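You operate a simulated robot arm through the tools that you are given. There is no shell and no other tool. Be economical: measure what you need, move in short steps, check, and stop when the job is done.

You run a simulated two-armed robot. Do the job below in one go: nothing can be reset, and whatever is moved stays where it is left.

Task
On the ironing board, fold the grey hand towel in half and then in half again.
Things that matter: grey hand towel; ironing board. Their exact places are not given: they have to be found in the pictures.

It is judged by the outcome, as a careful person would: the job done as asked, and still so three seconds after it is handed in. It fails if anything else is knocked over, pushed out of place, dropped, spilled or broken. Flat cloth is picked up by pressing the open fingertips on it (5 to 10 N) and closing them slowly along it; thin cloth reads only 2 to 8 mm in the jaws.

Robot
Two 6-joint arms with two-finger grippers on one trunk, on a base that drives. Base frame: it is fixed to the floor where the robot stands at the start and does not move with it; the origin is under the middle of the robot, x ahead of it, y to its left, z up; the surface under the hand at the start is at about z = 88. Units: cm, degrees, N and s.
The left shoulder is at the start at [3, 17.8, 88.8], the right one opposite. With the tool pointing down near the work surface each hand reaches from about 10 to 84 cm from the robot's upright axis, wherever it stands, measured 20 degrees to its own side. Places, roughly: ironing board [50, -20, 90]. Payload 2.54 kg a hand.
The TCP of each hand is the grasp point between the finger pads, 3 cm short of the fingertips. In the tool frame z runs along the fingers and y along their closing line. Largest opening 11.6 cm; the body of the gripper starts 9.5 cm behind the TCP.
Orientation is that of the tool frame in the base frame, as a unit quaternion [x, y, z, w]. With the fingers straight down and closing along the base's y, the tool's x points along the base's -x, its y along +y and its z along -z.

Tools
- The arms move only by the tool move_arm. It takes "left_commands", "right_commands" or both (then of equal length, played together; a hand with none holds still); each is a list of rows, each a list of 6 numbers: the shift along the tool's x, y, z in mm, then the turn, a rotation vector about the tool's x, y, z in degrees. In form: [[dx, dy, dz, ax, ay, az], ...]. A call has 1 to 20 rows; each row is the pose to reach, as a shift and turn from the pose commanded when the call began, along the tool's axes at that moment. "left_jaw" and "right_jaw" are, for a hand that has rows, the opening, from 0 (shut) to 1 (fully open), set as the call begins (left out, the last holds). Each row takes 0.2 s and may step no farther than 5 cm and 8.6 degrees from the row before; otherwise, or with a gripper value out of range, the whole call is refused. Where a pose cannot be reached the arm comes as near as it can. A force on the tool above 40 N (or 10 N above the force at the start of the call, whichever is more), or a blocked arm, ends the call early, and 0.2 s more pass. Each finger travels about 15.3 cm/s and halts on what it meets, pressing with about 40 N; the grip force reading is that of the motor and also rises with nothing between the fingers. The clock runs only during rows and for 0.2 s after the last one: add rows that repeat a pose to give the fingers time. It gives the time, the measured TCP pose, the force on the tool (base axes), the opening and the grip force at its end, in the units of the frame above (readings bear some noise), with the torque about the TCP (base axes, N m) and any sound that the robot's microphone picked up.
- Cameras (640 x 400 px; columns grow to the right, rows downward): "scene" is now at [3.4, -4.03, 160.44]; the picture's right is [-0.54, -0.84, 0.00], its down [-0.67, 0.43, -0.61] and it looks along [0.51, -0.33, -0.80] (base axes); focal length 276 px, centre (320, 200). "left" rides on the left gripper at [6.9, 1.5, -12.2] in its tool frame; the picture's right is [-0.21, 0.98, 0.00], its down [-0.83, -0.18, -0.53] and it looks along [-0.52, -0.11, 0.85] (tool axes); focal length 251 px, centre (320, 200). "right" rides on the right gripper at [6.9, -1.5, -12.2] in its tool frame; the picture's right is [0.21, 0.98, 0.00], its down [-0.83, 0.18, -0.53] and it looks along [-0.52, 0.11, 0.85] (tool axes); focal length 251 px, centre (320, 200).
- get_image(camera): a new picture of that camera. The clock stands still meanwhile.
- move_column(by): slides the trunk up (or, below 0, down) by that many cm; the arms and the scene camera ride with it, the base frame stays. It gives what a move gives, with no picture.
- steer(legs): drives the robot by 1 to 6 legs, each [ahead, left, turn to the left] in cm, cm and degrees, along the robot's own axes; the way and the turn of a leg run together, so that a leg with both is an arc; at most 150 cm and 180 degrees a leg. The arms and the cameras ride along, it lands a little off, and it stops where it bumps. It gives what a move gives.
- head_to(pan, tilt): turns the head with the scene camera to pan (to the left, within 143 degrees either way) and tilt (down, from -29 to 69), counted from straight ahead of the robot. It gives what a move gives.
- pixel_to_xyz(camera, pixels): for up to 12 pixels [column, row] of the newest picture of that camera ("zoom" is the newest enlarged one), the place [x, y, z] in the base frame of the surface seen there, good to about 0.2 cm. The clock stands still meanwhile.
- enlarge(camera, box): a new picture of the part [left, top, right, bottom] of that camera's present view, enlarged. The clock stands still meanwhile.
- finish_job(): hands the job in; it is judged then, once.

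Go step by step. Measure first, check grasps and placings, and put right what went wrong. The budget is 80 turns and 78 pictures, counting those below and the enlarged ones. Unless the task says otherwise, let go and move clear before handing in, and close with one line.

The tools are called after "Call:" by a JSON object that holds its "method" and its "body". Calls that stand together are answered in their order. move_arm: Moves the arms, as the interface text tells. Its arguments: {"type":"object","properties":{"left_commands":{"type":"array","items":{"type":"array","items":{"type":"number"}}},"left_jaw":{"type":"number"},"right_commands":{"type":"array","items":{"type":"array","items":{"type":"number"}}},"right_jaw":{"type":"number"}},"required":[]} The other tools are called the same way: move_column (by) slides the trunk up or down; steer (legs) drives the base; head_to (pan, tilt) turns the head that bears the scene camera; get_image (camera) takes a picture; pixel_to_xyz (camera, pixels) gives the place of the surface under pixels of a picture; enlarge (camera, box) takes an enlarged picture of a part of a camera's view; finish_job () hands the job in.

At the start:

```text
time: 0.0
left_eef_pos: [49.32, 2.78, 105.31]
left_orientation: [0.0, 1.0, 0.0, 0.0]
left_ft_force: [0.0, 0.4, 0.0]
left_wrist_torque: [0.02, -0.02, -0.03]
left_opening: 11.6
left_finger_force: 0.0
right_eef_pos: [47.17, -34.13, 109.77]
right_orientation: [0.0, 1.0, 0.0, 0.0]
right_ft_force: [-0.9, 0.8, 0.9]
right_wrist_torque: [0.01, -0.03, -0.03]
right_opening: 11.59
right_finger_force: 0.1
trunk travel left (down, up): [-10.0, 44.0]
robot x, y, heading: [-0.1, 0.02, -0.1]
head pan, tilt: [-32.9, 52.7]
```

scene: 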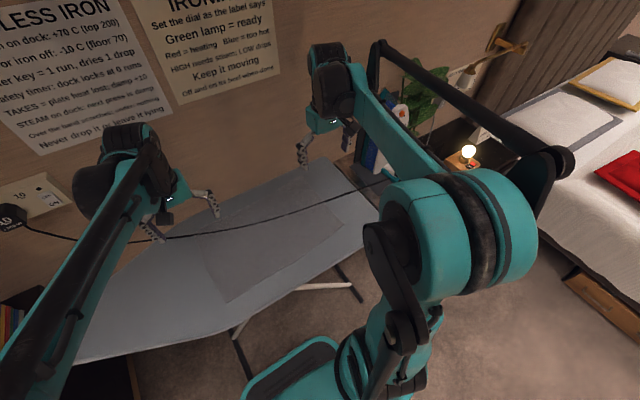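
right: 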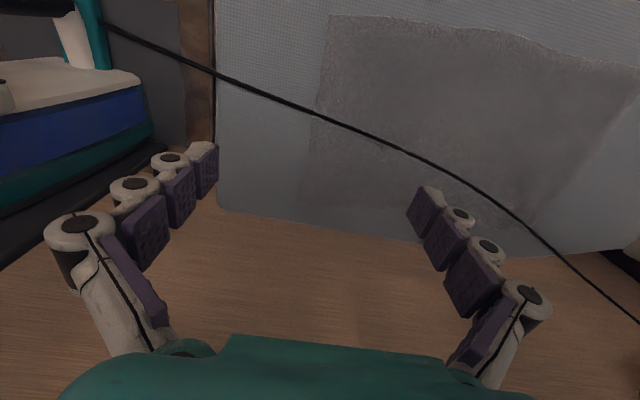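
left: 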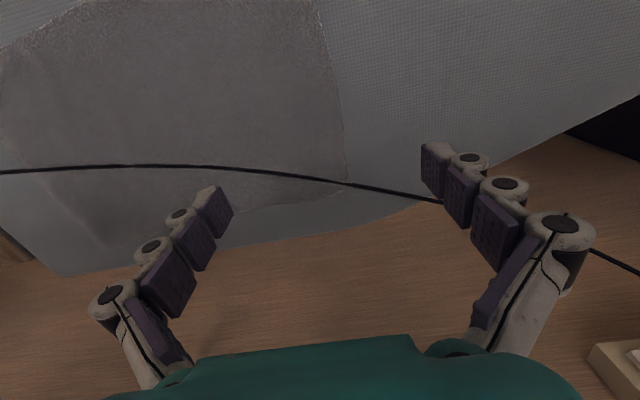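

The towel is the slightly darker grey patch (about 200-350, 170-300) on the board, with a black cord running across it. I'll enlarge the scene view and measure.

Call:
{"method": "enlarge", "body": {"camera": "scene", "box": [100, 120, 420, 320]}}

Call:
{"method": "pixel_to_xyz", "body": {"camera": "right", "pixels": [[330, 16], [303, 178], [533, 55], [630, 75], [350, 128], [450, 168], [560, 250], [250, 92], [320, 300], [500, 220], [225, 200], [230, 20]]}}

Call:
{"method": "pixel_to_xyz", "body": {"camera": "left", "pixels": [[346, 185], [318, 10], [5, 50], [150, 166], [300, 178], [400, 193], [50, 168], [200, 215], [340, 195], [200, 260], [500, 50], [620, 30]]}}

```text
2.00 times, centred on (260, 220) of scene
```

zoom: 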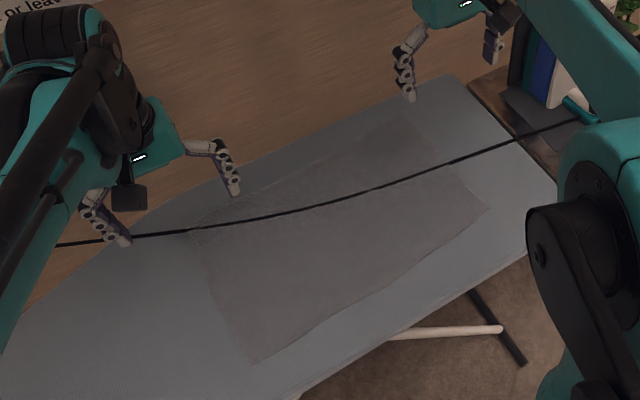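

```text
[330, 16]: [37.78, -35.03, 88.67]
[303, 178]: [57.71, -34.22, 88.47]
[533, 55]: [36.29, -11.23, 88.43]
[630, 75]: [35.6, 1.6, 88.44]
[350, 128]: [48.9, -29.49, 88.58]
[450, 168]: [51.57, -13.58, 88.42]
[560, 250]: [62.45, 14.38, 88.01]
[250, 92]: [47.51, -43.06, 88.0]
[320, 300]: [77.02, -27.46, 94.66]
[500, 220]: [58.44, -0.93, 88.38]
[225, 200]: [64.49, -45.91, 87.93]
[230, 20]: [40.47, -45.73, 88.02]
```

```text
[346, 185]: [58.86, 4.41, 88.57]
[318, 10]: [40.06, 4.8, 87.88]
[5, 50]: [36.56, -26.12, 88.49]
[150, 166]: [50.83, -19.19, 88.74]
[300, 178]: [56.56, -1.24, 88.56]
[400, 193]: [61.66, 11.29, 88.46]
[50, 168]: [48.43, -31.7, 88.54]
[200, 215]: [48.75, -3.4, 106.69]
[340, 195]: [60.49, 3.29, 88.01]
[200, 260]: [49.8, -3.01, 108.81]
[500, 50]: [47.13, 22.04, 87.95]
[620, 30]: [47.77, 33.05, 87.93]
```

The towel spans about x 36–60, y −35–5, and the cord lies right on top of it. I'll raise both arms and retract them to get a clear view.

Call:
{"method": "move_arm", "body": {"left_commands": [[0, 30, -40, 0, 0, 0], [0, 70, -80, 0, 0, 0], [0, 110, -120, 0, 0, 0], [0, 150, -150, 0, 0, 0], [0, 190, -150, 0, 0, 0]], "right_commands": [[0, -30, -40, 0, 0, 0], [0, -70, -80, 0, 0, 0], [20, -100, -120, 0, 0, 0], [60, -120, -130, 0, 0, 0], [100, -120, -130, 0, 0, 0]]}}

Call:
{"method": "head_to", "body": {"pan": -15, "tilt": 58}}

Call:
{"method": "get_image", "body": {"camera": "scene"}}

Call:
{"method": "get_image", "body": {"camera": "right"}}

Call:
{"method": "get_image", "body": {"camera": "left"}}

```text
refused: row 2 steps farther than a row can; nothing moved
```

```text
time: 0.8
left_eef_pos: [49.28, 2.94, 105.2]
left_orientation: [0.0, 1.0, 0.0, 0.001]
left_ft_force: [0.5, 0.4, -0.3]
left_wrist_torque: [-0.01, -0.02, 0.01]
left_opening: 11.6
left_finger_force: 0.0
right_eef_pos: [47.05, -34.11, 109.88]
right_orientation: [0.0, 1.0, 0.0, 0.0]
right_ft_force: [-0.3, -0.3, 0.4]
right_wrist_torque: [-0.01, -0.01, 0.0]
right_opening: 11.59
right_finger_force: 0.0
trunk travel left (down, up): [-10.0, 44.0]
robot x, y, heading: [0.3, -0.14, 0.1]
head pan, tilt: [-15.0, 58.0]
```

```text
73 pictures are left
```

scene: 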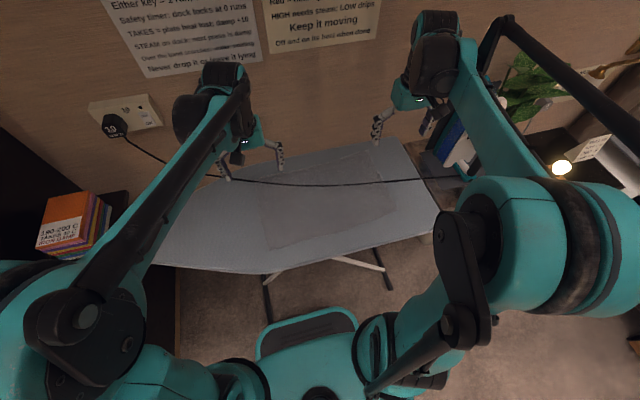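

```text
72 pictures are left
```

right: 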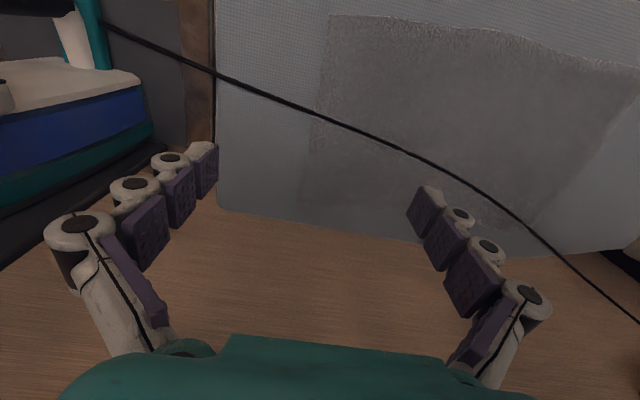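

```text
71 pictures are left
```

left: 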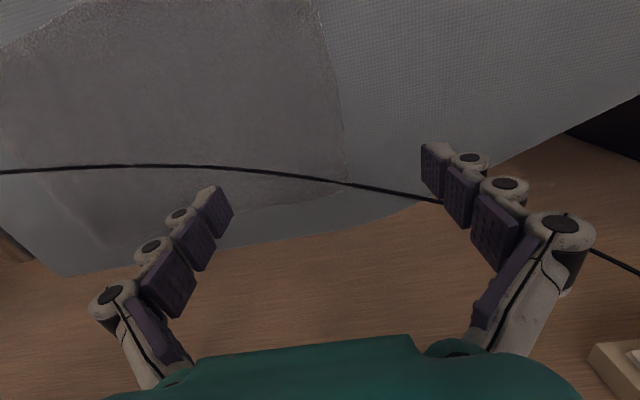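

The whole board is visible now; I'll enlarge and measure its edges, the towel corners and the cord.

Call:
{"method": "enlarge", "body": {"camera": "scene", "box": [200, 120, 480, 295]}}

Call:
{"method": "pixel_to_xyz", "body": {"camera": "scene", "pixels": [[268, 248], [397, 209], [380, 152], [265, 190], [270, 270], [430, 232], [415, 150], [165, 255], [200, 195], [150, 155], [330, 186], [420, 181]]}}

```text
2.29 times, centred on (340, 208) of scene
```

zoom: 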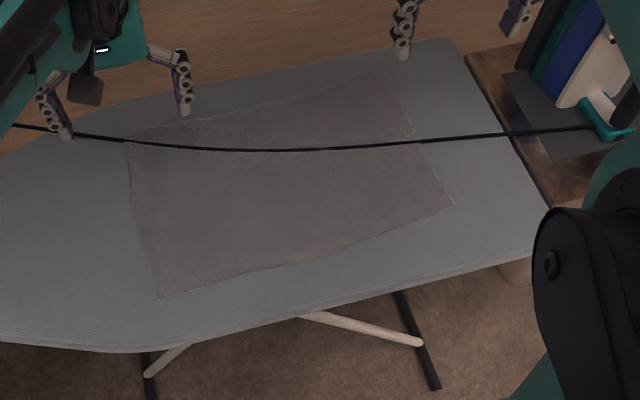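

```text
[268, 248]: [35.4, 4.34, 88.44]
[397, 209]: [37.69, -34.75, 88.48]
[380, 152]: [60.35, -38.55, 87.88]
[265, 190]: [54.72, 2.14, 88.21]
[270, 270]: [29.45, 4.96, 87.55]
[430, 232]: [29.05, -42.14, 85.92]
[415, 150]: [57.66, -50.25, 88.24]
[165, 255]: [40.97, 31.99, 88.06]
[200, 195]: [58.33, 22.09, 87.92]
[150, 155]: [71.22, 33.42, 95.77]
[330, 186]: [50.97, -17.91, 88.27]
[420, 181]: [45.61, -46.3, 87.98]
```

Measuring the towel corners on the enlarged picture.

Call:
{"method": "pixel_to_xyz", "body": {"camera": "zoom", "pixels": [[128, 137], [388, 76], [453, 204], [160, 296], [250, 105], [440, 42], [100, 110], [543, 250], [300, 308], [120, 348], [600, 125], [520, 131]]}}

```text
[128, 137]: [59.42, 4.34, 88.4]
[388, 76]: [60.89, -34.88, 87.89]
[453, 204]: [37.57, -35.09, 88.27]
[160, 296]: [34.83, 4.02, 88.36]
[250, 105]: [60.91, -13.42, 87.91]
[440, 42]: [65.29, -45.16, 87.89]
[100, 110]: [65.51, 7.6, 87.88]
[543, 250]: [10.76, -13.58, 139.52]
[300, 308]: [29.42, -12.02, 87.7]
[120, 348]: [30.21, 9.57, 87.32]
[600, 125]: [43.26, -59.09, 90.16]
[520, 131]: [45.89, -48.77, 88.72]
```

The towel is about 39 cm (y) by 24 cm (x), with the cord crossing it only at x ≥ 48. My plan is to grip its near corners, draw it 15 cm toward me out from under the cord, and fold it there. First I'll hover over the near corners with the jaws partly open.

Call:
{"method": "move_arm", "body": {"left_commands": [[26, -3, 20, 0, 0, 0], [52, -6, 40, 0, 0, 0], [78, -9, 60, 0, 0, 0], [104, -12, 81, 0, 0, 0], [130, -14, 102, 0, 0, 0], [130, -14, 102, 0, 0, 0]], "right_commands": [[16, 3, 32, 0, 0, 0], [32, 7, 64, 0, 0, 0], [48, 10, 96, 0, 0, 0], [65, 14, 128, 0, 0, 0], [81, 17, 155, 0, 0, 0], [81, 17, 155, 0, 0, 0]], "left_jaw": 0.28, "right_jaw": 0.28}}

Call:
{"method": "get_image", "body": {"camera": "left"}}

Call:
{"method": "get_image", "body": {"camera": "right"}}

Call:
{"method": "get_image", "body": {"camera": "scene"}}

```text
time: 2.2
left_eef_pos: [36.51, 1.35, 95.04]
left_orientation: [0.0, 1.0, 0.0, 0.0]
left_ft_force: [0.2, -0.2, -0.1]
left_wrist_torque: [-0.02, 0.02, 0.0]
left_opening: 3.24
left_finger_force: 0.1
right_eef_pos: [39.07, -32.46, 94.21]
right_orientation: [0.0, 1.0, -0.001, 0.0]
right_ft_force: [0.1, 0.2, -0.2]
right_wrist_torque: [0.04, 0.01, -0.02]
right_opening: 3.24
right_finger_force: 0.0
trunk travel left (down, up): [-10.0, 44.0]
robot x, y, heading: [-0.18, 0.06, -0.1]
head pan, tilt: [-15.0, 58.0]
```

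```text
69 pictures are left
```

left: 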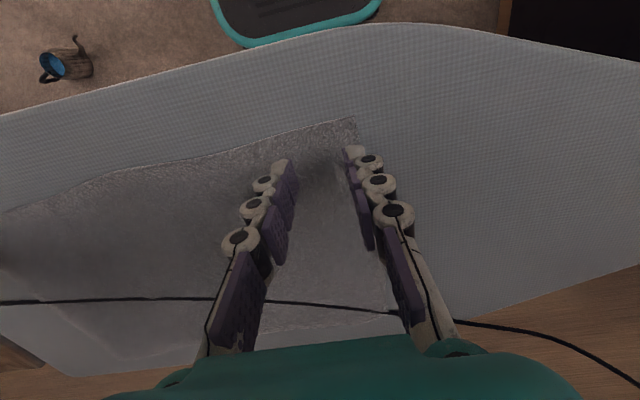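

```text
68 pictures are left
```

right: 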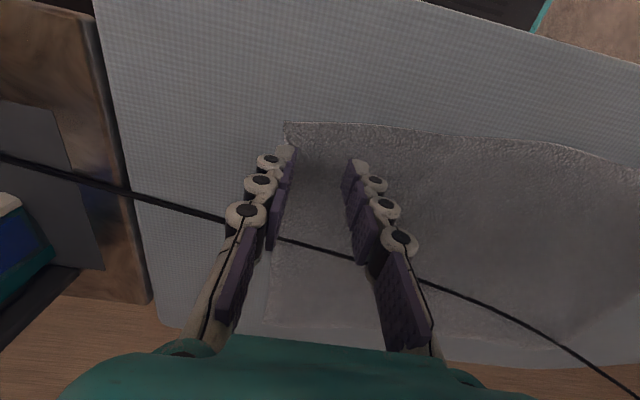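

```text
67 pictures are left
```

scene: 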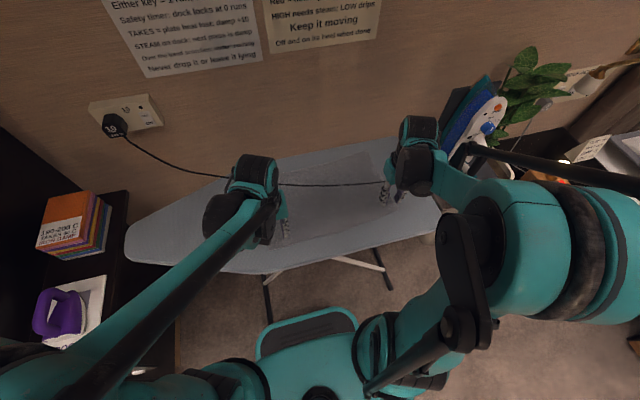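

Both hands hover properly just inside the corners (left picture corner at (355,120), right at (287,125)). Lowering to just above contact.

Call:
{"method": "move_arm", "body": {"left_commands": [[0, 0, 15, 0, 0, 0], [0, 0, 28, 0, 0, 0], [0, 0, 33, 0, 0, 0], [0, 0, 35, 0, 0, 0], [0, 0, 36, 0, 0, 0]], "right_commands": [[0, 0, 10, 0, 0, 0], [0, 0, 20, 0, 0, 0], [0, 0, 25, 0, 0, 0], [0, 0, 27, 0, 0, 0], [0, 0, 28, 0, 0, 0]]}}

```text
time: 3.4
left_eef_pos: [36.34, 1.57, 91.38]
left_orientation: [0.0, 1.0, 0.001, 0.0]
left_ft_force: [0.7, -1.8, 0.9]
left_wrist_torque: [0.0, -0.01, 0.01]
left_opening: 3.25
left_finger_force: 0.2
right_eef_pos: [38.96, -32.5, 91.47]
right_orientation: [-0.001, 1.0, 0.0, 0.0]
right_ft_force: [0.1, 0.2, 0.0]
right_wrist_torque: [-0.01, -0.04, 0.0]
right_opening: 3.25
right_finger_force: 0.1
trunk travel left (down, up): [-10.0, 44.0]
robot x, y, heading: [0.19, 0.36, -0.1]
head pan, tilt: [-15.0, 58.0]
```

Left is just beginning to touch (0.9 N), and right is not touching yet. Pressing further in small steps.

Call:
{"method": "move_arm", "body": {"left_commands": [[0, 0, 1, 0, 0, 0], [0, 0, 2, 0, 0, 0]], "right_commands": [[0, 0, 1, 0, 0, 0], [0, 0, 2, 0, 0, 0]]}}

```text
time: 4.0
left_eef_pos: [36.44, 1.48, 91.18]
left_orientation: [-0.001, 1.0, 0.0, 0.0]
left_ft_force: [2.8, -0.2, 13.0]
left_wrist_torque: [-0.07, -0.08, -0.01]
left_opening: 3.27
left_finger_force: 0.2
right_eef_pos: [38.9, -32.53, 91.38]
right_orientation: [0.001, 1.0, 0.0, 0.001]
right_ft_force: [1.4, -0.1, 2.8]
right_wrist_torque: [0.04, -0.08, 0.0]
right_opening: 3.25
right_finger_force: 0.1
trunk travel left (down, up): [-10.0, 44.0]
robot x, y, heading: [-0.4, -0.04, 0.1]
head pan, tilt: [-15.0, 58.0]
```

Left is at 13 N and right at 2.8 N. I'll even them out, then close in steps.

Call:
{"method": "move_arm", "body": {"left_commands": [[0, 0, -0.7, 0, 0, 0]], "right_commands": [[0, 0, 0.7, 0, 0, 0]], "left_jaw": 0.23, "right_jaw": 0.23}}

Call:
{"method": "move_arm", "body": {"left_commands": [[0, 0, 0, 0, 0, 0]], "right_commands": [[0, 0, 0, 0, 0, 0]], "left_jaw": 0.17, "right_jaw": 0.17}}

Call:
{"method": "move_arm", "body": {"left_commands": [[0, 0, 0, 0, 0, 0]], "right_commands": [[0, 0, 0, 0, 0, 0]], "left_jaw": 0.11, "right_jaw": 0.11}}

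Call:
{"method": "move_arm", "body": {"left_commands": [[0, 0, 0, 0, 0, 0]], "right_commands": [[0, 0, 0, 0, 0, 0]], "left_jaw": 0.05, "right_jaw": 0.05}}

Call:
{"method": "move_arm", "body": {"left_commands": [[0, 0, 0, 0, 0, 0], [0, 0, 0, 0, 0, 0]], "right_commands": [[0, 0, 0, 0, 0, 0], [0, 0, 0, 0, 0, 0]], "left_jaw": 0, "right_jaw": 0}}

Call:
{"method": "get_image", "body": {"camera": "left"}}

Call:
{"method": "get_image", "body": {"camera": "right"}}

```text
time: 4.4
left_eef_pos: [36.31, 1.5, 91.31]
left_orientation: [0.0, 1.0, 0.0, 0.001]
left_ft_force: [-1.9, -0.2, 2.8]
left_wrist_torque: [-0.01, 0.0, 0.02]
left_opening: 2.67
left_finger_force: 0.0
right_eef_pos: [38.85, -32.47, 91.27]
right_orientation: [0.0, 1.0, -0.001, 0.0]
right_ft_force: [1.1, -1.4, 6.8]
right_wrist_torque: [-0.03, -0.06, 0.06]
right_opening: 2.62
right_finger_force: 0.0
trunk travel left (down, up): [-10.0, 44.0]
robot x, y, heading: [0.18, 0.24, -0.0]
head pan, tilt: [-15.0, 58.0]
```

```text
time: 4.8
left_eef_pos: [36.22, 1.5, 91.28]
left_orientation: [-0.001, 1.0, 0.0, 0.0]
left_ft_force: [0.5, -0.8, 2.5]
left_wrist_torque: [-0.03, -0.01, -0.01]
left_opening: 1.9
left_finger_force: 0.2
right_eef_pos: [38.84, -32.39, 91.29]
right_orientation: [0.0, 1.0, 0.001, 0.0]
right_ft_force: [0.1, 1.2, 4.8]
right_wrist_torque: [-0.02, 0.0, -0.02]
right_opening: 1.9
right_finger_force: 0.0
trunk travel left (down, up): [-10.0, 44.0]
robot x, y, heading: [-0.05, -0.01, -0.1]
head pan, tilt: [-15.0, 58.0]
```

```text
time: 5.2
left_eef_pos: [36.44, 1.46, 91.37]
left_orientation: [0.001, 1.0, -0.001, 0.0]
left_ft_force: [-0.4, -0.8, 2.1]
left_wrist_torque: [0.0, 0.03, -0.03]
left_opening: 1.27
left_finger_force: 0.2
right_eef_pos: [38.88, -32.27, 91.27]
right_orientation: [0.0, 1.0, -0.001, 0.0]
right_ft_force: [0.1, 2.4, 3.2]
right_wrist_torque: [0.04, 0.0, 0.0]
right_opening: 1.29
right_finger_force: 0.0
trunk travel left (down, up): [-10.0, 44.0]
robot x, y, heading: [0.25, -0.11, 0.2]
head pan, tilt: [-15.0, 58.0]
```

```text
time: 5.6
left_eef_pos: [36.35, 1.43, 91.24]
left_orientation: [0.0, 1.0, 0.0, 0.0]
left_ft_force: [0.0, -2.8, 1.5]
left_wrist_torque: [-0.08, -0.01, -0.01]
left_opening: 0.77
left_finger_force: 1.9
right_eef_pos: [38.92, -32.4, 91.31]
right_orientation: [0.0, 1.0, 0.0, 0.0]
right_ft_force: [0.4, 2.5, 1.5]
right_wrist_torque: [0.08, 0.0, 0.0]
right_opening: 0.58
right_finger_force: 7.7
trunk travel left (down, up): [-10.0, 44.0]
robot x, y, heading: [0.24, -0.4, -0.2]
head pan, tilt: [-15.0, 58.0]
```

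```text
time: 6.2
left_eef_pos: [36.34, 1.42, 91.37]
left_orientation: [0.0, 1.0, 0.001, 0.0]
left_ft_force: [0.1, -6.7, 1.4]
left_wrist_torque: [-0.18, 0.0, -0.04]
left_opening: 0.33
left_finger_force: 32.3
right_eef_pos: [38.92, -32.47, 91.07]
right_orientation: [0.0, 1.0, 0.0, 0.0]
right_ft_force: [-0.6, 6.5, 1.9]
right_wrist_torque: [0.21, 0.04, 0.01]
right_opening: 0.33
right_finger_force: 33.0
trunk travel left (down, up): [-10.0, 44.0]
robot x, y, heading: [0.03, -0.05, 0.0]
head pan, tilt: [-15.0, 58.0]
```

```text
66 pictures are left
```

left: 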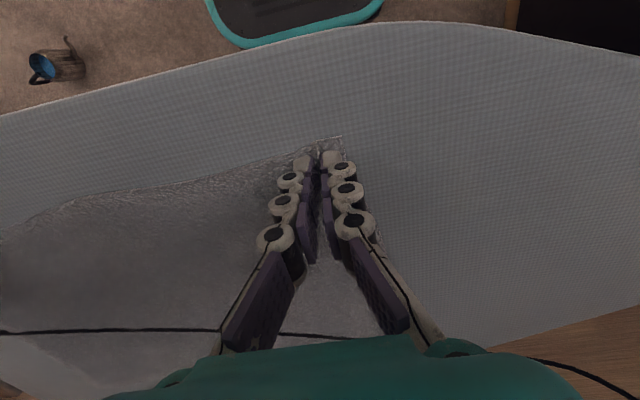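

```text
65 pictures are left
```

right: 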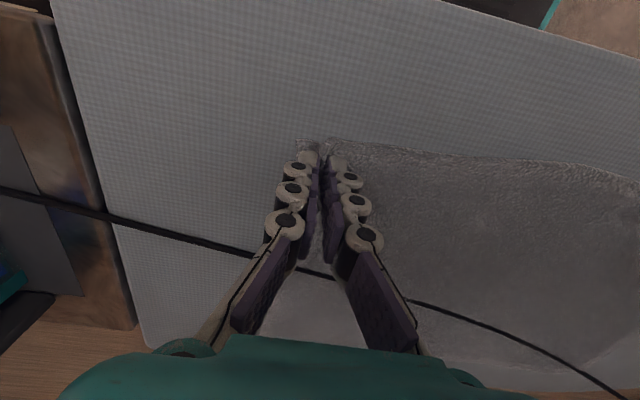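

Both hands grip cloth (3.3 mm, 32 N). I'll ease inward, lift 8 mm, and draw it slowly 15 cm toward me.

Call:
{"method": "move_arm", "body": {"left_commands": [[0, -3, -4, 0, 0, 0], [0, -3, -8, 0, 0, 0], [15, -3, -8, 0, 0, 0], [30, -3, -8, 0, 0, 0], [45, -3, -8, 0, 0, 0], [60, -3, -8, 0, 0, 0], [75, -3, -8, 0, 0, 0]], "right_commands": [[0, 3, -4, 0, 0, 0], [0, 3, -8, 0, 0, 0], [15, 3, -8, 0, 0, 0], [30, 3, -8, 0, 0, 0], [45, 3, -8, 0, 0, 0], [60, 3, -8, 0, 0, 0], [75, 3, -8, 0, 0, 0]]}}

Call:
{"method": "get_image", "body": {"camera": "left"}}

Call:
{"method": "get_image", "body": {"camera": "scene"}}

```text
time: 7.8
left_eef_pos: [28.64, 1.21, 92.21]
left_orientation: [-0.001, 1.0, 0.0, 0.0]
left_ft_force: [0.2, -2.6, -1.3]
left_wrist_torque: [-0.03, -0.01, -0.02]
left_opening: 0.43
left_finger_force: 34.7
right_eef_pos: [31.33, -32.08, 92.04]
right_orientation: [0.0, 1.0, 0.001, 0.0]
right_ft_force: [-1.0, 3.2, 0.0]
right_wrist_torque: [0.03, 0.0, 0.01]
right_opening: 0.24
right_finger_force: 31.6
trunk travel left (down, up): [-10.0, 44.0]
robot x, y, heading: [-0.07, 0.05, -0.2]
head pan, tilt: [-15.0, 58.0]
```

```text
64 pictures are left
```

left: 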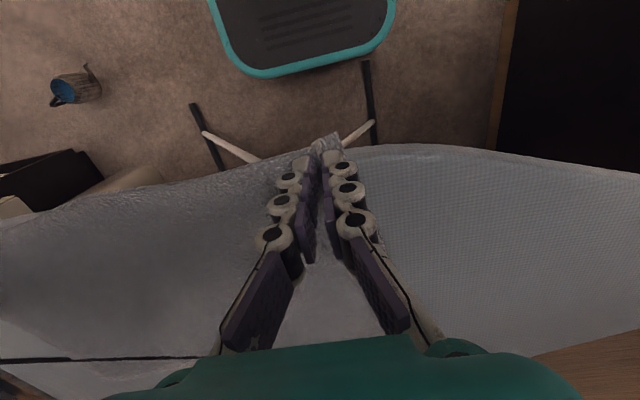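

```text
63 pictures are left
```

scene: 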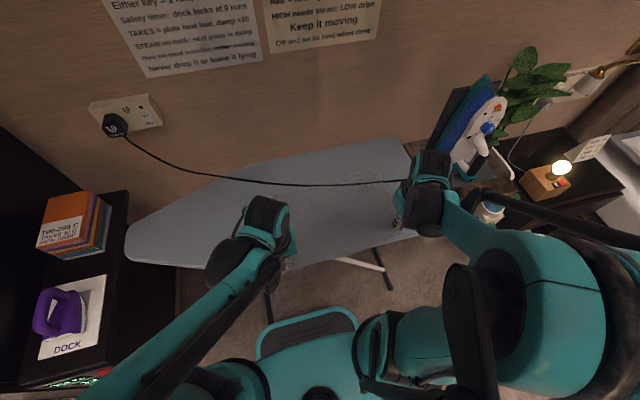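

The towel is sliding out cleanly and the cord and iron stay put. Continuing another 7.5 cm.

Call:
{"method": "move_arm", "body": {"left_commands": [[15, 0, 0, 0, 0, 0], [30, 0, 0, 0, 0, 0], [45, 0, 0, 0, 0, 0], [60, 0, 0, 0, 0, 0], [75, 0, 0, 0, 0, 0]], "right_commands": [[15, 0, 0, 0, 0, 0], [30, 0, 0, 0, 0, 0], [45, 0, 0, 0, 0, 0], [60, 0, 0, 0, 0, 0], [75, 0, 0, 0, 0, 0]]}}

Call:
{"method": "enlarge", "body": {"camera": "scene", "box": [200, 120, 480, 295]}}

Call:
{"method": "get_image", "body": {"camera": "left"}}

```text
time: 9.0
left_eef_pos: [21.18, 1.28, 92.3]
left_orientation: [0.001, 1.0, 0.0, 0.001]
left_ft_force: [-0.5, -2.2, -0.4]
left_wrist_torque: [-0.1, -0.03, 0.0]
left_opening: 0.4
left_finger_force: 35.9
right_eef_pos: [23.86, -31.94, 91.96]
right_orientation: [0.0, 1.0, 0.0, 0.0]
right_ft_force: [0.1, 3.2, 0.6]
right_wrist_torque: [0.05, -0.02, -0.03]
right_opening: 0.25
right_finger_force: 31.8
trunk travel left (down, up): [-10.0, 44.0]
robot x, y, heading: [0.03, 0.19, 0.2]
head pan, tilt: [-15.0, 58.0]
```

```text
2.29 times, centred on (340, 208) of scene
```

zoom: 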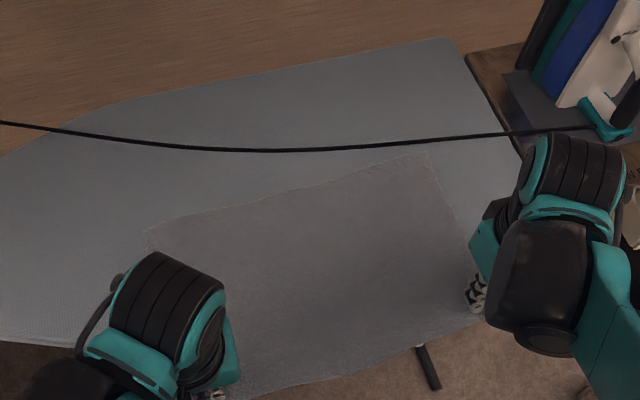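

```text
61 pictures are left
```

left: 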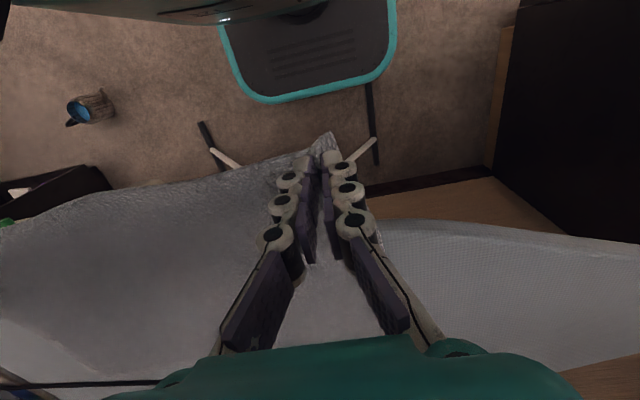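

Excellent: the towel's far edge (147,230)–(427,152) is now clear of the cord, which didn't move. Measuring the far edge.

Call:
{"method": "pixel_to_xyz", "body": {"camera": "zoom", "pixels": [[149, 230], [426, 154], [230, 209], [330, 182], [459, 218], [300, 150], [427, 141], [130, 142], [255, 383], [400, 355]]}}

```text
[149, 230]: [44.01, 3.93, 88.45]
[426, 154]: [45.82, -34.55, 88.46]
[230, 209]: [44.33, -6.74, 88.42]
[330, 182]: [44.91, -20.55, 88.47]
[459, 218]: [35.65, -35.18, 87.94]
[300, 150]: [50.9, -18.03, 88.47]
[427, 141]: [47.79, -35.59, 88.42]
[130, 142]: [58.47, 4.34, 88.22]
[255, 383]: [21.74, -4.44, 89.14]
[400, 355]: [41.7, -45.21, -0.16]
```

The far edge runs (44.0, 3.9) to (45.8, −34.6), so the fold line is at about x 32–34, on the board. I'll carry the near corners over in an arc to meet the far corners.

Call:
{"method": "move_arm", "body": {"left_commands": [[-4, 0, -26, 0, 0, 0], [-14, 0, -50, 0, 0, 0], [-31, 0, -71, 0, 0, 0], [-54, 0, -87, 0, 0, 0], [-80, 0, -97, 0, 0, 0], [-107, 0, -100, 0, 0, 0], [-135, 0, -97, 0, 0, 0], [-161, 0, -87, 0, 0, 0], [-183, 0, -71, 0, 0, 0], [-201, 0, -50, 0, 0, 0], [-211, 0, -26, 0, 0, 0], [-215, 0, -3, 0, 0, 0], [-215, 0, -3, 0, 0, 0]], "right_commands": [[-3, 0, -25, 0, 0, 0], [-14, 0, -48, 0, 0, 0], [-30, 0, -68, 0, 0, 0], [-52, 0, -83, 0, 0, 0], [-76, 0, -93, 0, 0, 0], [-103, 0, -96, 0, 0, 0], [-130, 0, -93, 0, 0, 0], [-154, 0, -83, 0, 0, 0], [-176, 0, -68, 0, 0, 0], [-192, 0, -48, 0, 0, 0], [-202, 0, -25, 0, 0, 0], [-206, 0, -3, 0, 0, 0], [-206, 0, -3, 0, 0, 0]]}}

Call:
{"method": "enlarge", "body": {"camera": "scene", "box": [200, 120, 480, 295]}}

Call:
{"method": "get_image", "body": {"camera": "left"}}

Call:
{"method": "get_image", "body": {"camera": "right"}}

```text
time: 11.8
left_eef_pos: [42.88, 1.23, 92.4]
left_orientation: [0.0, 1.0, 0.001, 0.0]
left_ft_force: [0.0, -4.2, 2.4]
left_wrist_torque: [-0.05, -0.05, -0.03]
left_opening: 0.31
left_finger_force: 34.1
right_eef_pos: [44.69, -32.24, 92.49]
right_orientation: [0.0, 1.0, 0.0, 0.0]
right_ft_force: [-0.3, 4.9, 1.4]
right_wrist_torque: [0.13, -0.02, -0.01]
right_opening: 0.24
right_finger_force: 30.9
trunk travel left (down, up): [-10.0, 44.0]
robot x, y, heading: [0.22, 0.11, 0.1]
head pan, tilt: [-15.0, 58.0]
```

```text
2.29 times, centred on (340, 208) of scene
```

zoom: 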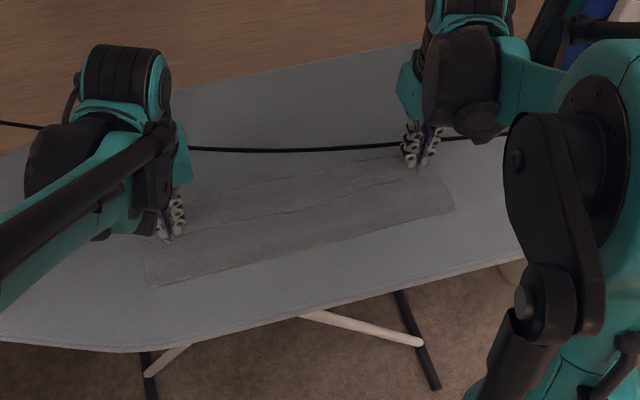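

```text
59 pictures are left
```

left: 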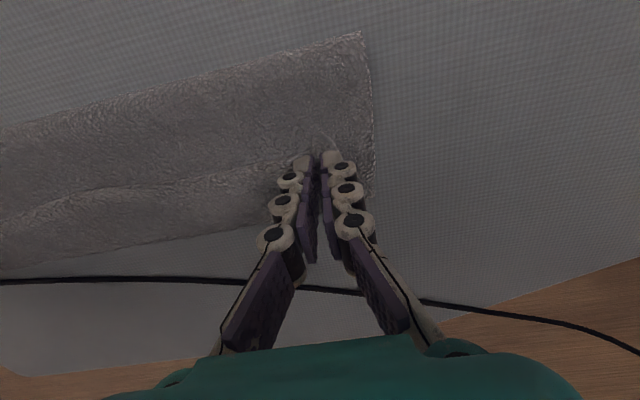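

```text
58 pictures are left
```

right: 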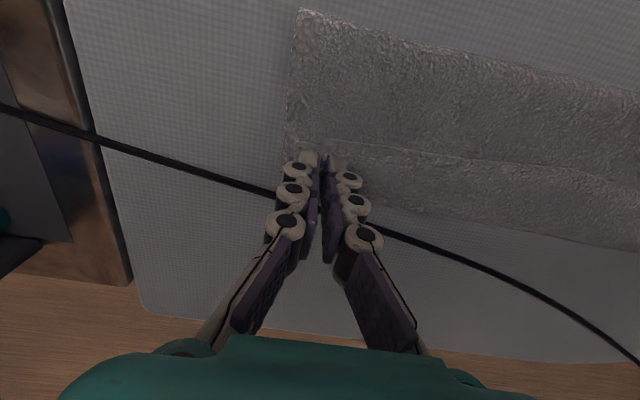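

Both layers overlap with matching sides, but the upper edge (line from (180,230) to (410,170) in the enlarged picture) appears short of the lower edge in the middle. Measuring the lines.

Call:
{"method": "enlarge", "body": {"camera": "right", "box": [270, 100, 640, 280]}}

Call:
{"method": "pixel_to_xyz", "body": {"camera": "right", "pixels": [[450, 153], [450, 163], [450, 205], [600, 175], [600, 190], [600, 235], [450, 60], [300, 15], [290, 165], [500, 120], [330, 138], [400, 150]]}}

Call:
{"method": "pixel_to_xyz", "body": {"camera": "left", "pixels": [[100, 190], [100, 200], [100, 250], [200, 175], [200, 190], [200, 235], [360, 35], [374, 180], [150, 100], [270, 160], [325, 140], [0, 120]]}}

```text
1.73 times, centred on (455, 190) of right
```

zoom: 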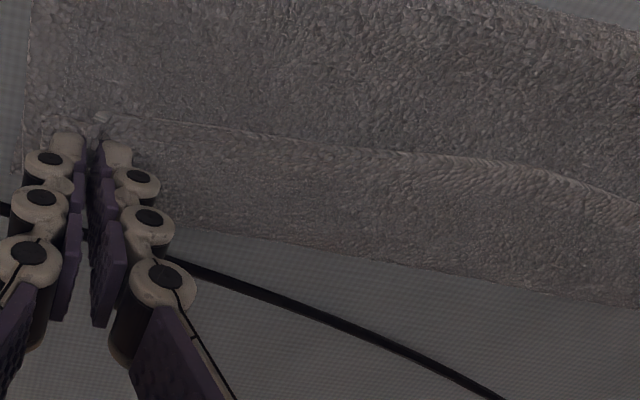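

```text
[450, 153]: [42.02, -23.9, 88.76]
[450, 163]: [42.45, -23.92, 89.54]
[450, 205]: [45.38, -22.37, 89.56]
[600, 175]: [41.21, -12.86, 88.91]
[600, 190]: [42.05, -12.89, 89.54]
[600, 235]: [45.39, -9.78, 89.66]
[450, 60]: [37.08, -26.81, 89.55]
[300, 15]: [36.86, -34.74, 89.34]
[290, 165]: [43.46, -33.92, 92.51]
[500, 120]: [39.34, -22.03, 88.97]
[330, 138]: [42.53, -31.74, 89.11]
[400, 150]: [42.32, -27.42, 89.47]
```

```text
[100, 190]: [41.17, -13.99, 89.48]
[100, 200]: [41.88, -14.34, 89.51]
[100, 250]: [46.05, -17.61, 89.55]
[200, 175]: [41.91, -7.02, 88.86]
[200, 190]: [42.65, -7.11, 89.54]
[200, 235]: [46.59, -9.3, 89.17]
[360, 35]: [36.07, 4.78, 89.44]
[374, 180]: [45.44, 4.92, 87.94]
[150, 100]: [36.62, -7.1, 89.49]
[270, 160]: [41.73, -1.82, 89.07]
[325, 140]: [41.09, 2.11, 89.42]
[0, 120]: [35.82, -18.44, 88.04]
```

The upper layer's edge strip is folded back toward me: a 3-layer strip at x 42–46, with the fold line at x ≈ 36. The hands kept the cloth facing +x. I'll reverse the arc to unfold, then redo it tilting the hands as they go over.

Call:
{"method": "move_arm", "body": {"left_commands": [[4, 0, -23, 0, 0, 0], [14, 0, -47, 0, 0, 0], [32, 0, -68, 0, 0, 0], [54, 0, -84, 0, 0, 0], [80, 0, -94, 0, 0, 0], [108, 0, -97, 0, 0, 0], [135, 0, -94, 0, 0, 0], [161, 0, -84, 0, 0, 0], [184, 0, -68, 0, 0, 0], [201, 0, -47, 0, 0, 0], [211, 0, -23, 0, 0, 0], [217, 0, 0, 0, 0, 0], [222, 0, 0, 0, 0, 0]], "right_commands": [[3, 0, -22, 0, 0, 0], [14, 0, -45, 0, 0, 0], [30, 0, -65, 0, 0, 0], [52, 0, -80, 0, 0, 0], [76, 0, -90, 0, 0, 0], [103, 0, -93, 0, 0, 0], [130, 0, -90, 0, 0, 0], [154, 0, -80, 0, 0, 0], [176, 0, -65, 0, 0, 0], [192, 0, -45, 0, 0, 0], [202, 0, -22, 0, 0, 0], [208, 0, 0, 0, 0, 0], [213, 0, 0, 0, 0, 0]]}}

Call:
{"method": "enlarge", "body": {"camera": "scene", "box": [200, 120, 480, 295]}}

Call:
{"method": "pixel_to_xyz", "body": {"camera": "zoom", "pixels": [[149, 230], [426, 154], [230, 209], [330, 182]]}}

```text
time: 14.6
left_eef_pos: [20.47, 1.27, 92.61]
left_orientation: [0.0, 1.0, 0.0, 0.0]
left_ft_force: [0.2, -3.5, -0.6]
left_wrist_torque: [-0.11, -0.02, -0.02]
left_opening: 0.37
left_finger_force: 31.4
right_eef_pos: [23.19, -32.08, 92.55]
right_orientation: [-0.001, 1.0, 0.0, 0.0]
right_ft_force: [-0.3, 2.7, -0.2]
right_wrist_torque: [0.09, 0.0, 0.02]
right_opening: 0.38
right_finger_force: 31.8
trunk travel left (down, up): [-10.0, 44.0]
robot x, y, heading: [0.47, -0.05, -0.3]
head pan, tilt: [-15.0, 58.0]
```

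```text
2.29 times, centred on (340, 208) of scene
```

zoom: 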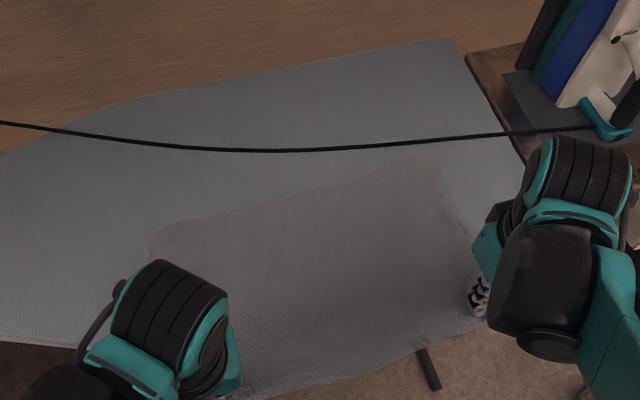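

```text
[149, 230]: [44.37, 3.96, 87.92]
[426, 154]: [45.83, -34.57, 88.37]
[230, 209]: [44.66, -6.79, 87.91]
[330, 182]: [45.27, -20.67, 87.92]
```

The towel is flat again and clear of the cord, with its far edge at x ≈ 43.7–45.5. Redoing the fold arc with the fingers turning 60° toward me as they go over, ending taut.

Call:
{"method": "move_arm", "body": {"left_commands": [[-6.5, 0, -27, 0, 5, 0], [-20.5, 0, -52, 0, 10, 0], [-41, 0, -73, 0, 15, 0], [-67, 0, -89, 0, 20, 0], [-97, 0, -99, 0, 25, 0], [-129, 0, -101, 0, 30, 0], [-161, 0, -96, 0, 35, 0], [-190, 0, -84, 0, 40, 0], [-216, 0, -65, 0, 45, 0], [-236, 0, -42, 0, 50, 0], [-249, 0, -16, 0, 55, 0], [-254, 0, 2, 0, 60, 0], [-254, 0, 2, 0, 60, 0]], "right_commands": [[-6, 0, -26, 0, 5, 0], [-20, 0, -49.5, 0, 10, 0], [-39, 0, -70, 0, 15, 0], [-64, 0, -85, 0, 20, 0], [-93, 0, -94, 0, 25, 0], [-123, 0, -96, 0, 30, 0], [-153, 0, -92, 0, 35, 0], [-181, 0, -80, 0, 40, 0], [-206, 0, -62, 0, 45, 0], [-224.5, 0, -39, 0, 50, 0], [-237, 0, -15, 0, 55, 0], [-242, 0, 2, 0, 60, 0], [-242, 0, 2, 0, 60, 0]]}}

Call:
{"method": "enlarge", "body": {"camera": "scene", "box": [200, 120, 480, 295]}}

Call:
{"method": "get_image", "body": {"camera": "left"}}

Call:
{"method": "get_image", "body": {"camera": "right"}}

```text
time: 17.4
left_eef_pos: [40.11, -5.26, 99.15]
left_orientation: [-0.019, 0.964, -0.045, -0.262]
left_ft_force: [0.5, -0.2, 0.3]
left_wrist_torque: [-0.06, -0.01, 0.03]
left_opening: 0.33
left_finger_force: 30.4
left hand out of reach, approached as far as the arm can: row 6, 7, 8, 9, 10, 11, 12, 13
right_eef_pos: [41.95, -37.89, 98.56]
right_orientation: [-0.017, 0.967, -0.042, -0.25]
right_ft_force: [-0.5, 0.6, -1.4]
right_wrist_torque: [0.05, -0.02, -0.03]
right_opening: 0.4
right_finger_force: 31.9
right hand out of reach, approached as far as the arm can: row 6, 7, 8, 9, 10, 11, 12, 13
trunk travel left (down, up): [-10.0, 44.0]
robot x, y, heading: [0.26, 0.05, 0.1]
head pan, tilt: [-15.0, 58.0]
```

```text
2.29 times, centred on (340, 208) of scene
```

zoom: 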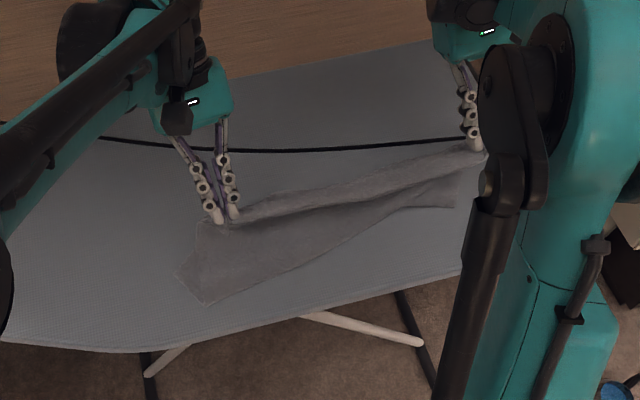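

```text
54 pictures are left
```

left: 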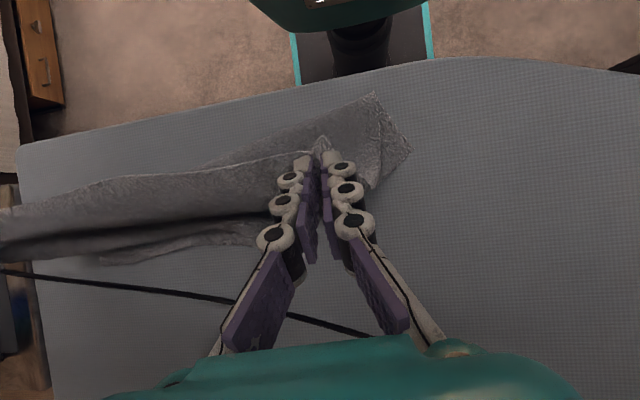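

```text
53 pictures are left
```

right: 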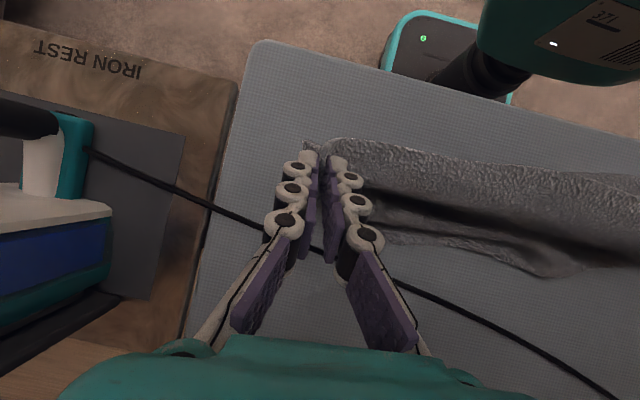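

The tilt ran out at about 30° and the hands drifted in y, so this path isn't usable as is. I'll check how the commanded pose stands with a small untilt before backing out.

Call:
{"method": "move_arm", "body": {"left_commands": [[0, 0, 0, 0, -8, 0], [0, 0, 0, 0, -8, 0]], "right_commands": [[0, 0, 0, 0, -8, 0], [0, 0, 0, 0, -8, 0]]}}

```text
time: 18.0
left_eef_pos: [40.14, -5.25, 99.06]
left_orientation: [-0.022, 0.98, -0.044, -0.193]
left_ft_force: [0.3, -1.6, -0.1]
left_wrist_torque: [-0.07, 0.05, 0.01]
left_opening: 0.36
left_finger_force: 31.2
right_eef_pos: [42.18, -38.07, 98.73]
right_orientation: [-0.02, 0.982, -0.04, -0.183]
right_ft_force: [0.1, 0.9, -0.5]
right_wrist_torque: [0.05, 0.02, -0.03]
right_opening: 0.41
right_finger_force: 32.6
trunk travel left (down, up): [-10.0, 44.0]
robot x, y, heading: [0.31, -0.11, 0.2]
head pan, tilt: [-15.0, 58.0]
```

The commanded pose equals the actual one, which is good. I'll untilt completely and shift back +6.5 cm in y.

Call:
{"method": "move_arm", "body": {"left_commands": [[0, 22, 0, -1.7, -7.4, 0.8], [0, 44, 0, -3.4, -14.8, 1.7], [0, 65, 0, -5.05, -22.2, 2.5], [0, 65, 0, -5.05, -22.2, 2.5]], "right_commands": [[0, 20, 0, -1.5, -7, 0.8], [0, 40, 0, -3.1, -14, 1.5], [0, 60, 0, -4.6, -21.1, 2.3], [0, 60, 0, -4.6, -21.1, 2.3]]}}

```text
time: 19.0
left_eef_pos: [39.6, 1.32, 98.55]
left_orientation: [0.0, 1.0, 0.0, -0.001]
left_ft_force: [1.0, -4.2, -0.4]
left_wrist_torque: [-0.16, 0.0, 0.0]
left_opening: 0.39
left_finger_force: 33.4
right_eef_pos: [41.84, -32.14, 98.49]
right_orientation: [-0.001, 1.0, 0.0, 0.0]
right_ft_force: [-0.4, 3.9, 0.0]
right_wrist_torque: [0.15, 0.06, -0.02]
right_opening: 0.35
right_finger_force: 33.0
trunk travel left (down, up): [-10.0, 44.0]
robot x, y, heading: [0.3, 0.07, -0.0]
head pan, tilt: [-15.0, 58.0]
```

Hands are level again. To gain wrist range for the backward tilt I'll raise the trunk in small steps, lowering the hands by the same amount each time.

Call:
{"method": "move_arm", "body": {"left_commands": [[40, 0, 10, 0, 0, 0], [60, 0, 35, 0, 0, 0]], "right_commands": [[40, 0, 10, 0, 0, 0], [60, 0, 35, 0, 0, 0]]}}

Call:
{"method": "move_column", "body": {"by": 6}}

Call:
{"method": "move_arm", "body": {"left_commands": [[0, 0, 30, 0, 0, 0], [0, 0, 60, 0, 0, 0], [0, 0, 60, 0, 0, 0]], "right_commands": [[0, 0, 30, 0, 0, 0], [0, 0, 60, 0, 0, 0], [0, 0, 60, 0, 0, 0]]}}

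Call:
{"method": "move_column", "body": {"by": 6}}

Call:
{"method": "move_arm", "body": {"left_commands": [[0, 0, 30, 0, 0, 0], [0, 0, 60, 0, 0, 0], [0, 0, 60, 0, 0, 0]], "right_commands": [[0, 0, 30, 0, 0, 0], [0, 0, 60, 0, 0, 0], [0, 0, 60, 0, 0, 0]]}}

Call:
{"method": "move_column", "body": {"by": 6}}

Call:
{"method": "move_arm", "body": {"left_commands": [[0, 0, 30, 0, 0, 0], [0, 0, 60, 0, 0, 0], [0, 0, 60, 0, 0, 0]], "right_commands": [[0, 0, 30, 0, 0, 0], [0, 0, 60, 0, 0, 0], [0, 0, 60, 0, 0, 0]]}}

Call:
{"method": "move_column", "body": {"by": 6}}

Call:
{"method": "move_arm", "body": {"left_commands": [[0, 0, 30, 0, 0, 0], [0, 0, 60, 0, 0, 0], [0, 0, 60, 0, 0, 0]], "right_commands": [[0, 0, 30, 0, 0, 0], [0, 0, 60, 0, 0, 0], [0, 0, 60, 0, 0, 0]]}}

Call:
{"method": "get_image", "body": {"camera": "scene"}}

```text
time: 19.6
left_eef_pos: [33.46, 1.5, 95.22]
left_orientation: [-0.002, 1.0, -0.001, -0.001]
left_ft_force: [0.5, -4.3, -0.3]
left_wrist_torque: [-0.16, 0.02, 0.0]
left_opening: 0.39
left_finger_force: 33.5
right_eef_pos: [35.72, -32.03, 94.87]
right_orientation: [-0.001, 1.0, -0.001, 0.001]
right_ft_force: [0.7, 3.9, 0.2]
right_wrist_torque: [0.14, 0.0, 0.01]
right_opening: 0.34
right_finger_force: 32.3
trunk travel left (down, up): [-10.0, 44.0]
robot x, y, heading: [-0.07, -0.04, 0.3]
head pan, tilt: [-15.0, 58.0]
```

```text
time: 20.6
left_eef_pos: [33.45, 1.49, 101.18]
left_orientation: [0.0, 1.0, 0.0, -0.001]
left_ft_force: [0.3, -4.3, -0.5]
left_wrist_torque: [-0.14, 0.0, -0.01]
left_opening: 0.4
left_finger_force: 34.3
right_eef_pos: [35.85, -31.94, 100.87]
right_orientation: [-0.001, 1.0, -0.001, 0.001]
right_ft_force: [0.2, 5.4, 0.2]
right_wrist_torque: [0.14, 0.04, 0.0]
right_opening: 0.38
right_finger_force: 33.2
trunk travel left (down, up): [-16.0, 38.0]
robot x, y, heading: [0.3, -0.3, 0.1]
head pan, tilt: [-15.0, 58.0]
```

```text
time: 21.4
left_eef_pos: [33.44, 1.5, 95.14]
left_orientation: [-0.001, 1.0, 0.0, -0.001]
left_ft_force: [-1.2, -4.3, -0.7]
left_wrist_torque: [-0.19, -0.01, 0.02]
left_opening: 0.38
left_finger_force: 33.7
right_eef_pos: [35.67, -31.88, 94.86]
right_orientation: [-0.001, 1.0, -0.001, 0.001]
right_ft_force: [-0.2, 3.7, -0.3]
right_wrist_torque: [0.11, -0.01, -0.03]
right_opening: 0.35
right_finger_force: 32.1
trunk travel left (down, up): [-16.0, 38.0]
robot x, y, heading: [-0.14, -0.22, 0.3]
head pan, tilt: [-15.0, 58.0]
```

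```text
time: 22.4
left_eef_pos: [33.43, 1.4, 100.97]
left_orientation: [0.0, 1.0, 0.0, -0.001]
left_ft_force: [1.1, -4.0, -0.9]
left_wrist_torque: [-0.21, 0.02, 0.0]
left_opening: 0.38
left_finger_force: 33.5
right_eef_pos: [35.77, -31.94, 100.94]
right_orientation: [-0.001, 1.0, -0.001, 0.0]
right_ft_force: [0.0, 3.2, -0.5]
right_wrist_torque: [0.14, -0.02, 0.02]
right_opening: 0.37
right_finger_force: 32.5
trunk travel left (down, up): [-22.0, 32.0]
robot x, y, heading: [-0.27, -0.22, 0.0]
head pan, tilt: [-15.0, 58.0]
```

```text
time: 23.2
left_eef_pos: [33.49, 1.59, 94.79]
left_orientation: [0.0, 1.0, -0.001, -0.001]
left_ft_force: [0.3, -4.1, -0.3]
left_wrist_torque: [-0.16, 0.0, -0.03]
left_opening: 0.37
left_finger_force: 33.4
right_eef_pos: [35.63, -32.02, 95.02]
right_orientation: [-0.001, 1.0, -0.001, 0.001]
right_ft_force: [-0.4, 5.6, 0.7]
right_wrist_torque: [0.11, 0.0, -0.02]
right_opening: 0.34
right_finger_force: 32.9
trunk travel left (down, up): [-22.0, 32.0]
robot x, y, heading: [-0.07, 0.08, -0.4]
head pan, tilt: [-15.0, 58.0]
```

```text
time: 24.2
left_eef_pos: [33.68, 1.59, 100.92]
left_orientation: [0.0, 1.0, 0.0, 0.0]
left_ft_force: [0.0, -4.6, -0.7]
left_wrist_torque: [-0.2, 0.0, 0.01]
left_opening: 0.39
left_finger_force: 32.8
right_eef_pos: [35.74, -32.03, 101.02]
right_orientation: [0.0, 1.0, -0.001, 0.001]
right_ft_force: [0.5, 4.2, 0.6]
right_wrist_torque: [0.16, 0.03, 0.03]
right_opening: 0.37
right_finger_force: 32.7
trunk travel left (down, up): [-28.0, 26.0]
robot x, y, heading: [-0.36, -0.42, -0.1]
head pan, tilt: [-15.0, 58.0]
```

```text
time: 25.0
left_eef_pos: [34.76, 1.02, 97.1]
left_orientation: [0.0, 1.0, 0.0, -0.001]
left_ft_force: [0.7, -3.0, -0.2]
left_wrist_torque: [-0.13, 0.03, 0.03]
left_opening: 0.36
left_finger_force: 32.7
left hand out of reach, approached as far as the arm can: row 2, 3
right_eef_pos: [36.72, -32.33, 96.61]
right_orientation: [0.0, 1.0, 0.0, 0.001]
right_ft_force: [-0.3, 2.4, -0.4]
right_wrist_torque: [0.1, 0.01, 0.01]
right_opening: 0.38
right_finger_force: 33.2
right hand out of reach, approached as far as the arm can: row 2, 3
trunk travel left (down, up): [-28.0, 26.0]
robot x, y, heading: [-0.17, 0.15, -0.0]
head pan, tilt: [-15.0, 58.0]
```

```text
time: 26.0
left_eef_pos: [34.72, 0.85, 102.88]
left_orientation: [0.0, 1.0, 0.0, -0.003]
left_ft_force: [-0.9, -3.3, -0.9]
left_wrist_torque: [-0.11, 0.01, -0.02]
left_opening: 0.36
left_finger_force: 33.0
right_eef_pos: [36.91, -32.2, 102.59]
right_orientation: [0.0, 1.0, -0.001, 0.001]
right_ft_force: [-0.5, 2.2, -0.3]
right_wrist_torque: [0.06, 0.06, 0.03]
right_opening: 0.34
right_finger_force: 32.8
trunk travel left (down, up): [-34.0, 20.0]
robot x, y, heading: [-0.11, 0.06, -0.1]
head pan, tilt: [-15.0, 58.0]
```

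```text
time: 26.8
left_eef_pos: [37.54, -0.76, 100.72]
left_orientation: [0.0, 1.0, 0.0, 0.0]
left_ft_force: [-1.3, -1.2, -0.2]
left_wrist_torque: [-0.11, -0.03, 0.0]
left_opening: 0.38
left_finger_force: 32.8
left hand out of reach, approached as far as the arm can: row 1, 2, 3
right_eef_pos: [39.74, -33.53, 100.17]
right_orientation: [-0.001, 1.0, -0.001, 0.001]
right_ft_force: [-0.7, 1.9, -0.4]
right_wrist_torque: [0.0, -0.03, 0.01]
right_opening: 0.35
right_finger_force: 32.6
right hand out of reach, approached as far as the arm can: row 1, 2, 3
trunk travel left (down, up): [-34.0, 20.0]
robot x, y, heading: [-0.07, -0.01, -0.0]
head pan, tilt: [-15.0, 58.0]
```

```text
52 pictures are left
```

scene: 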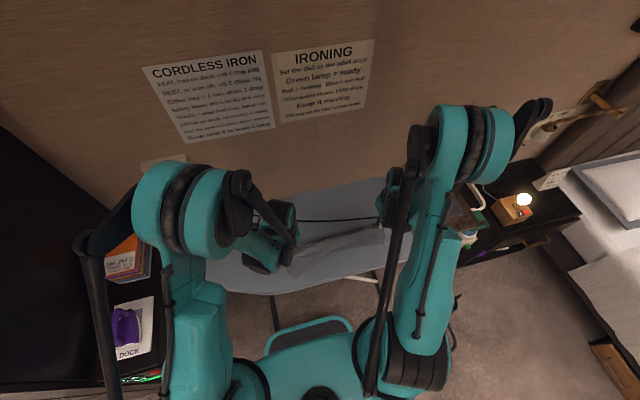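

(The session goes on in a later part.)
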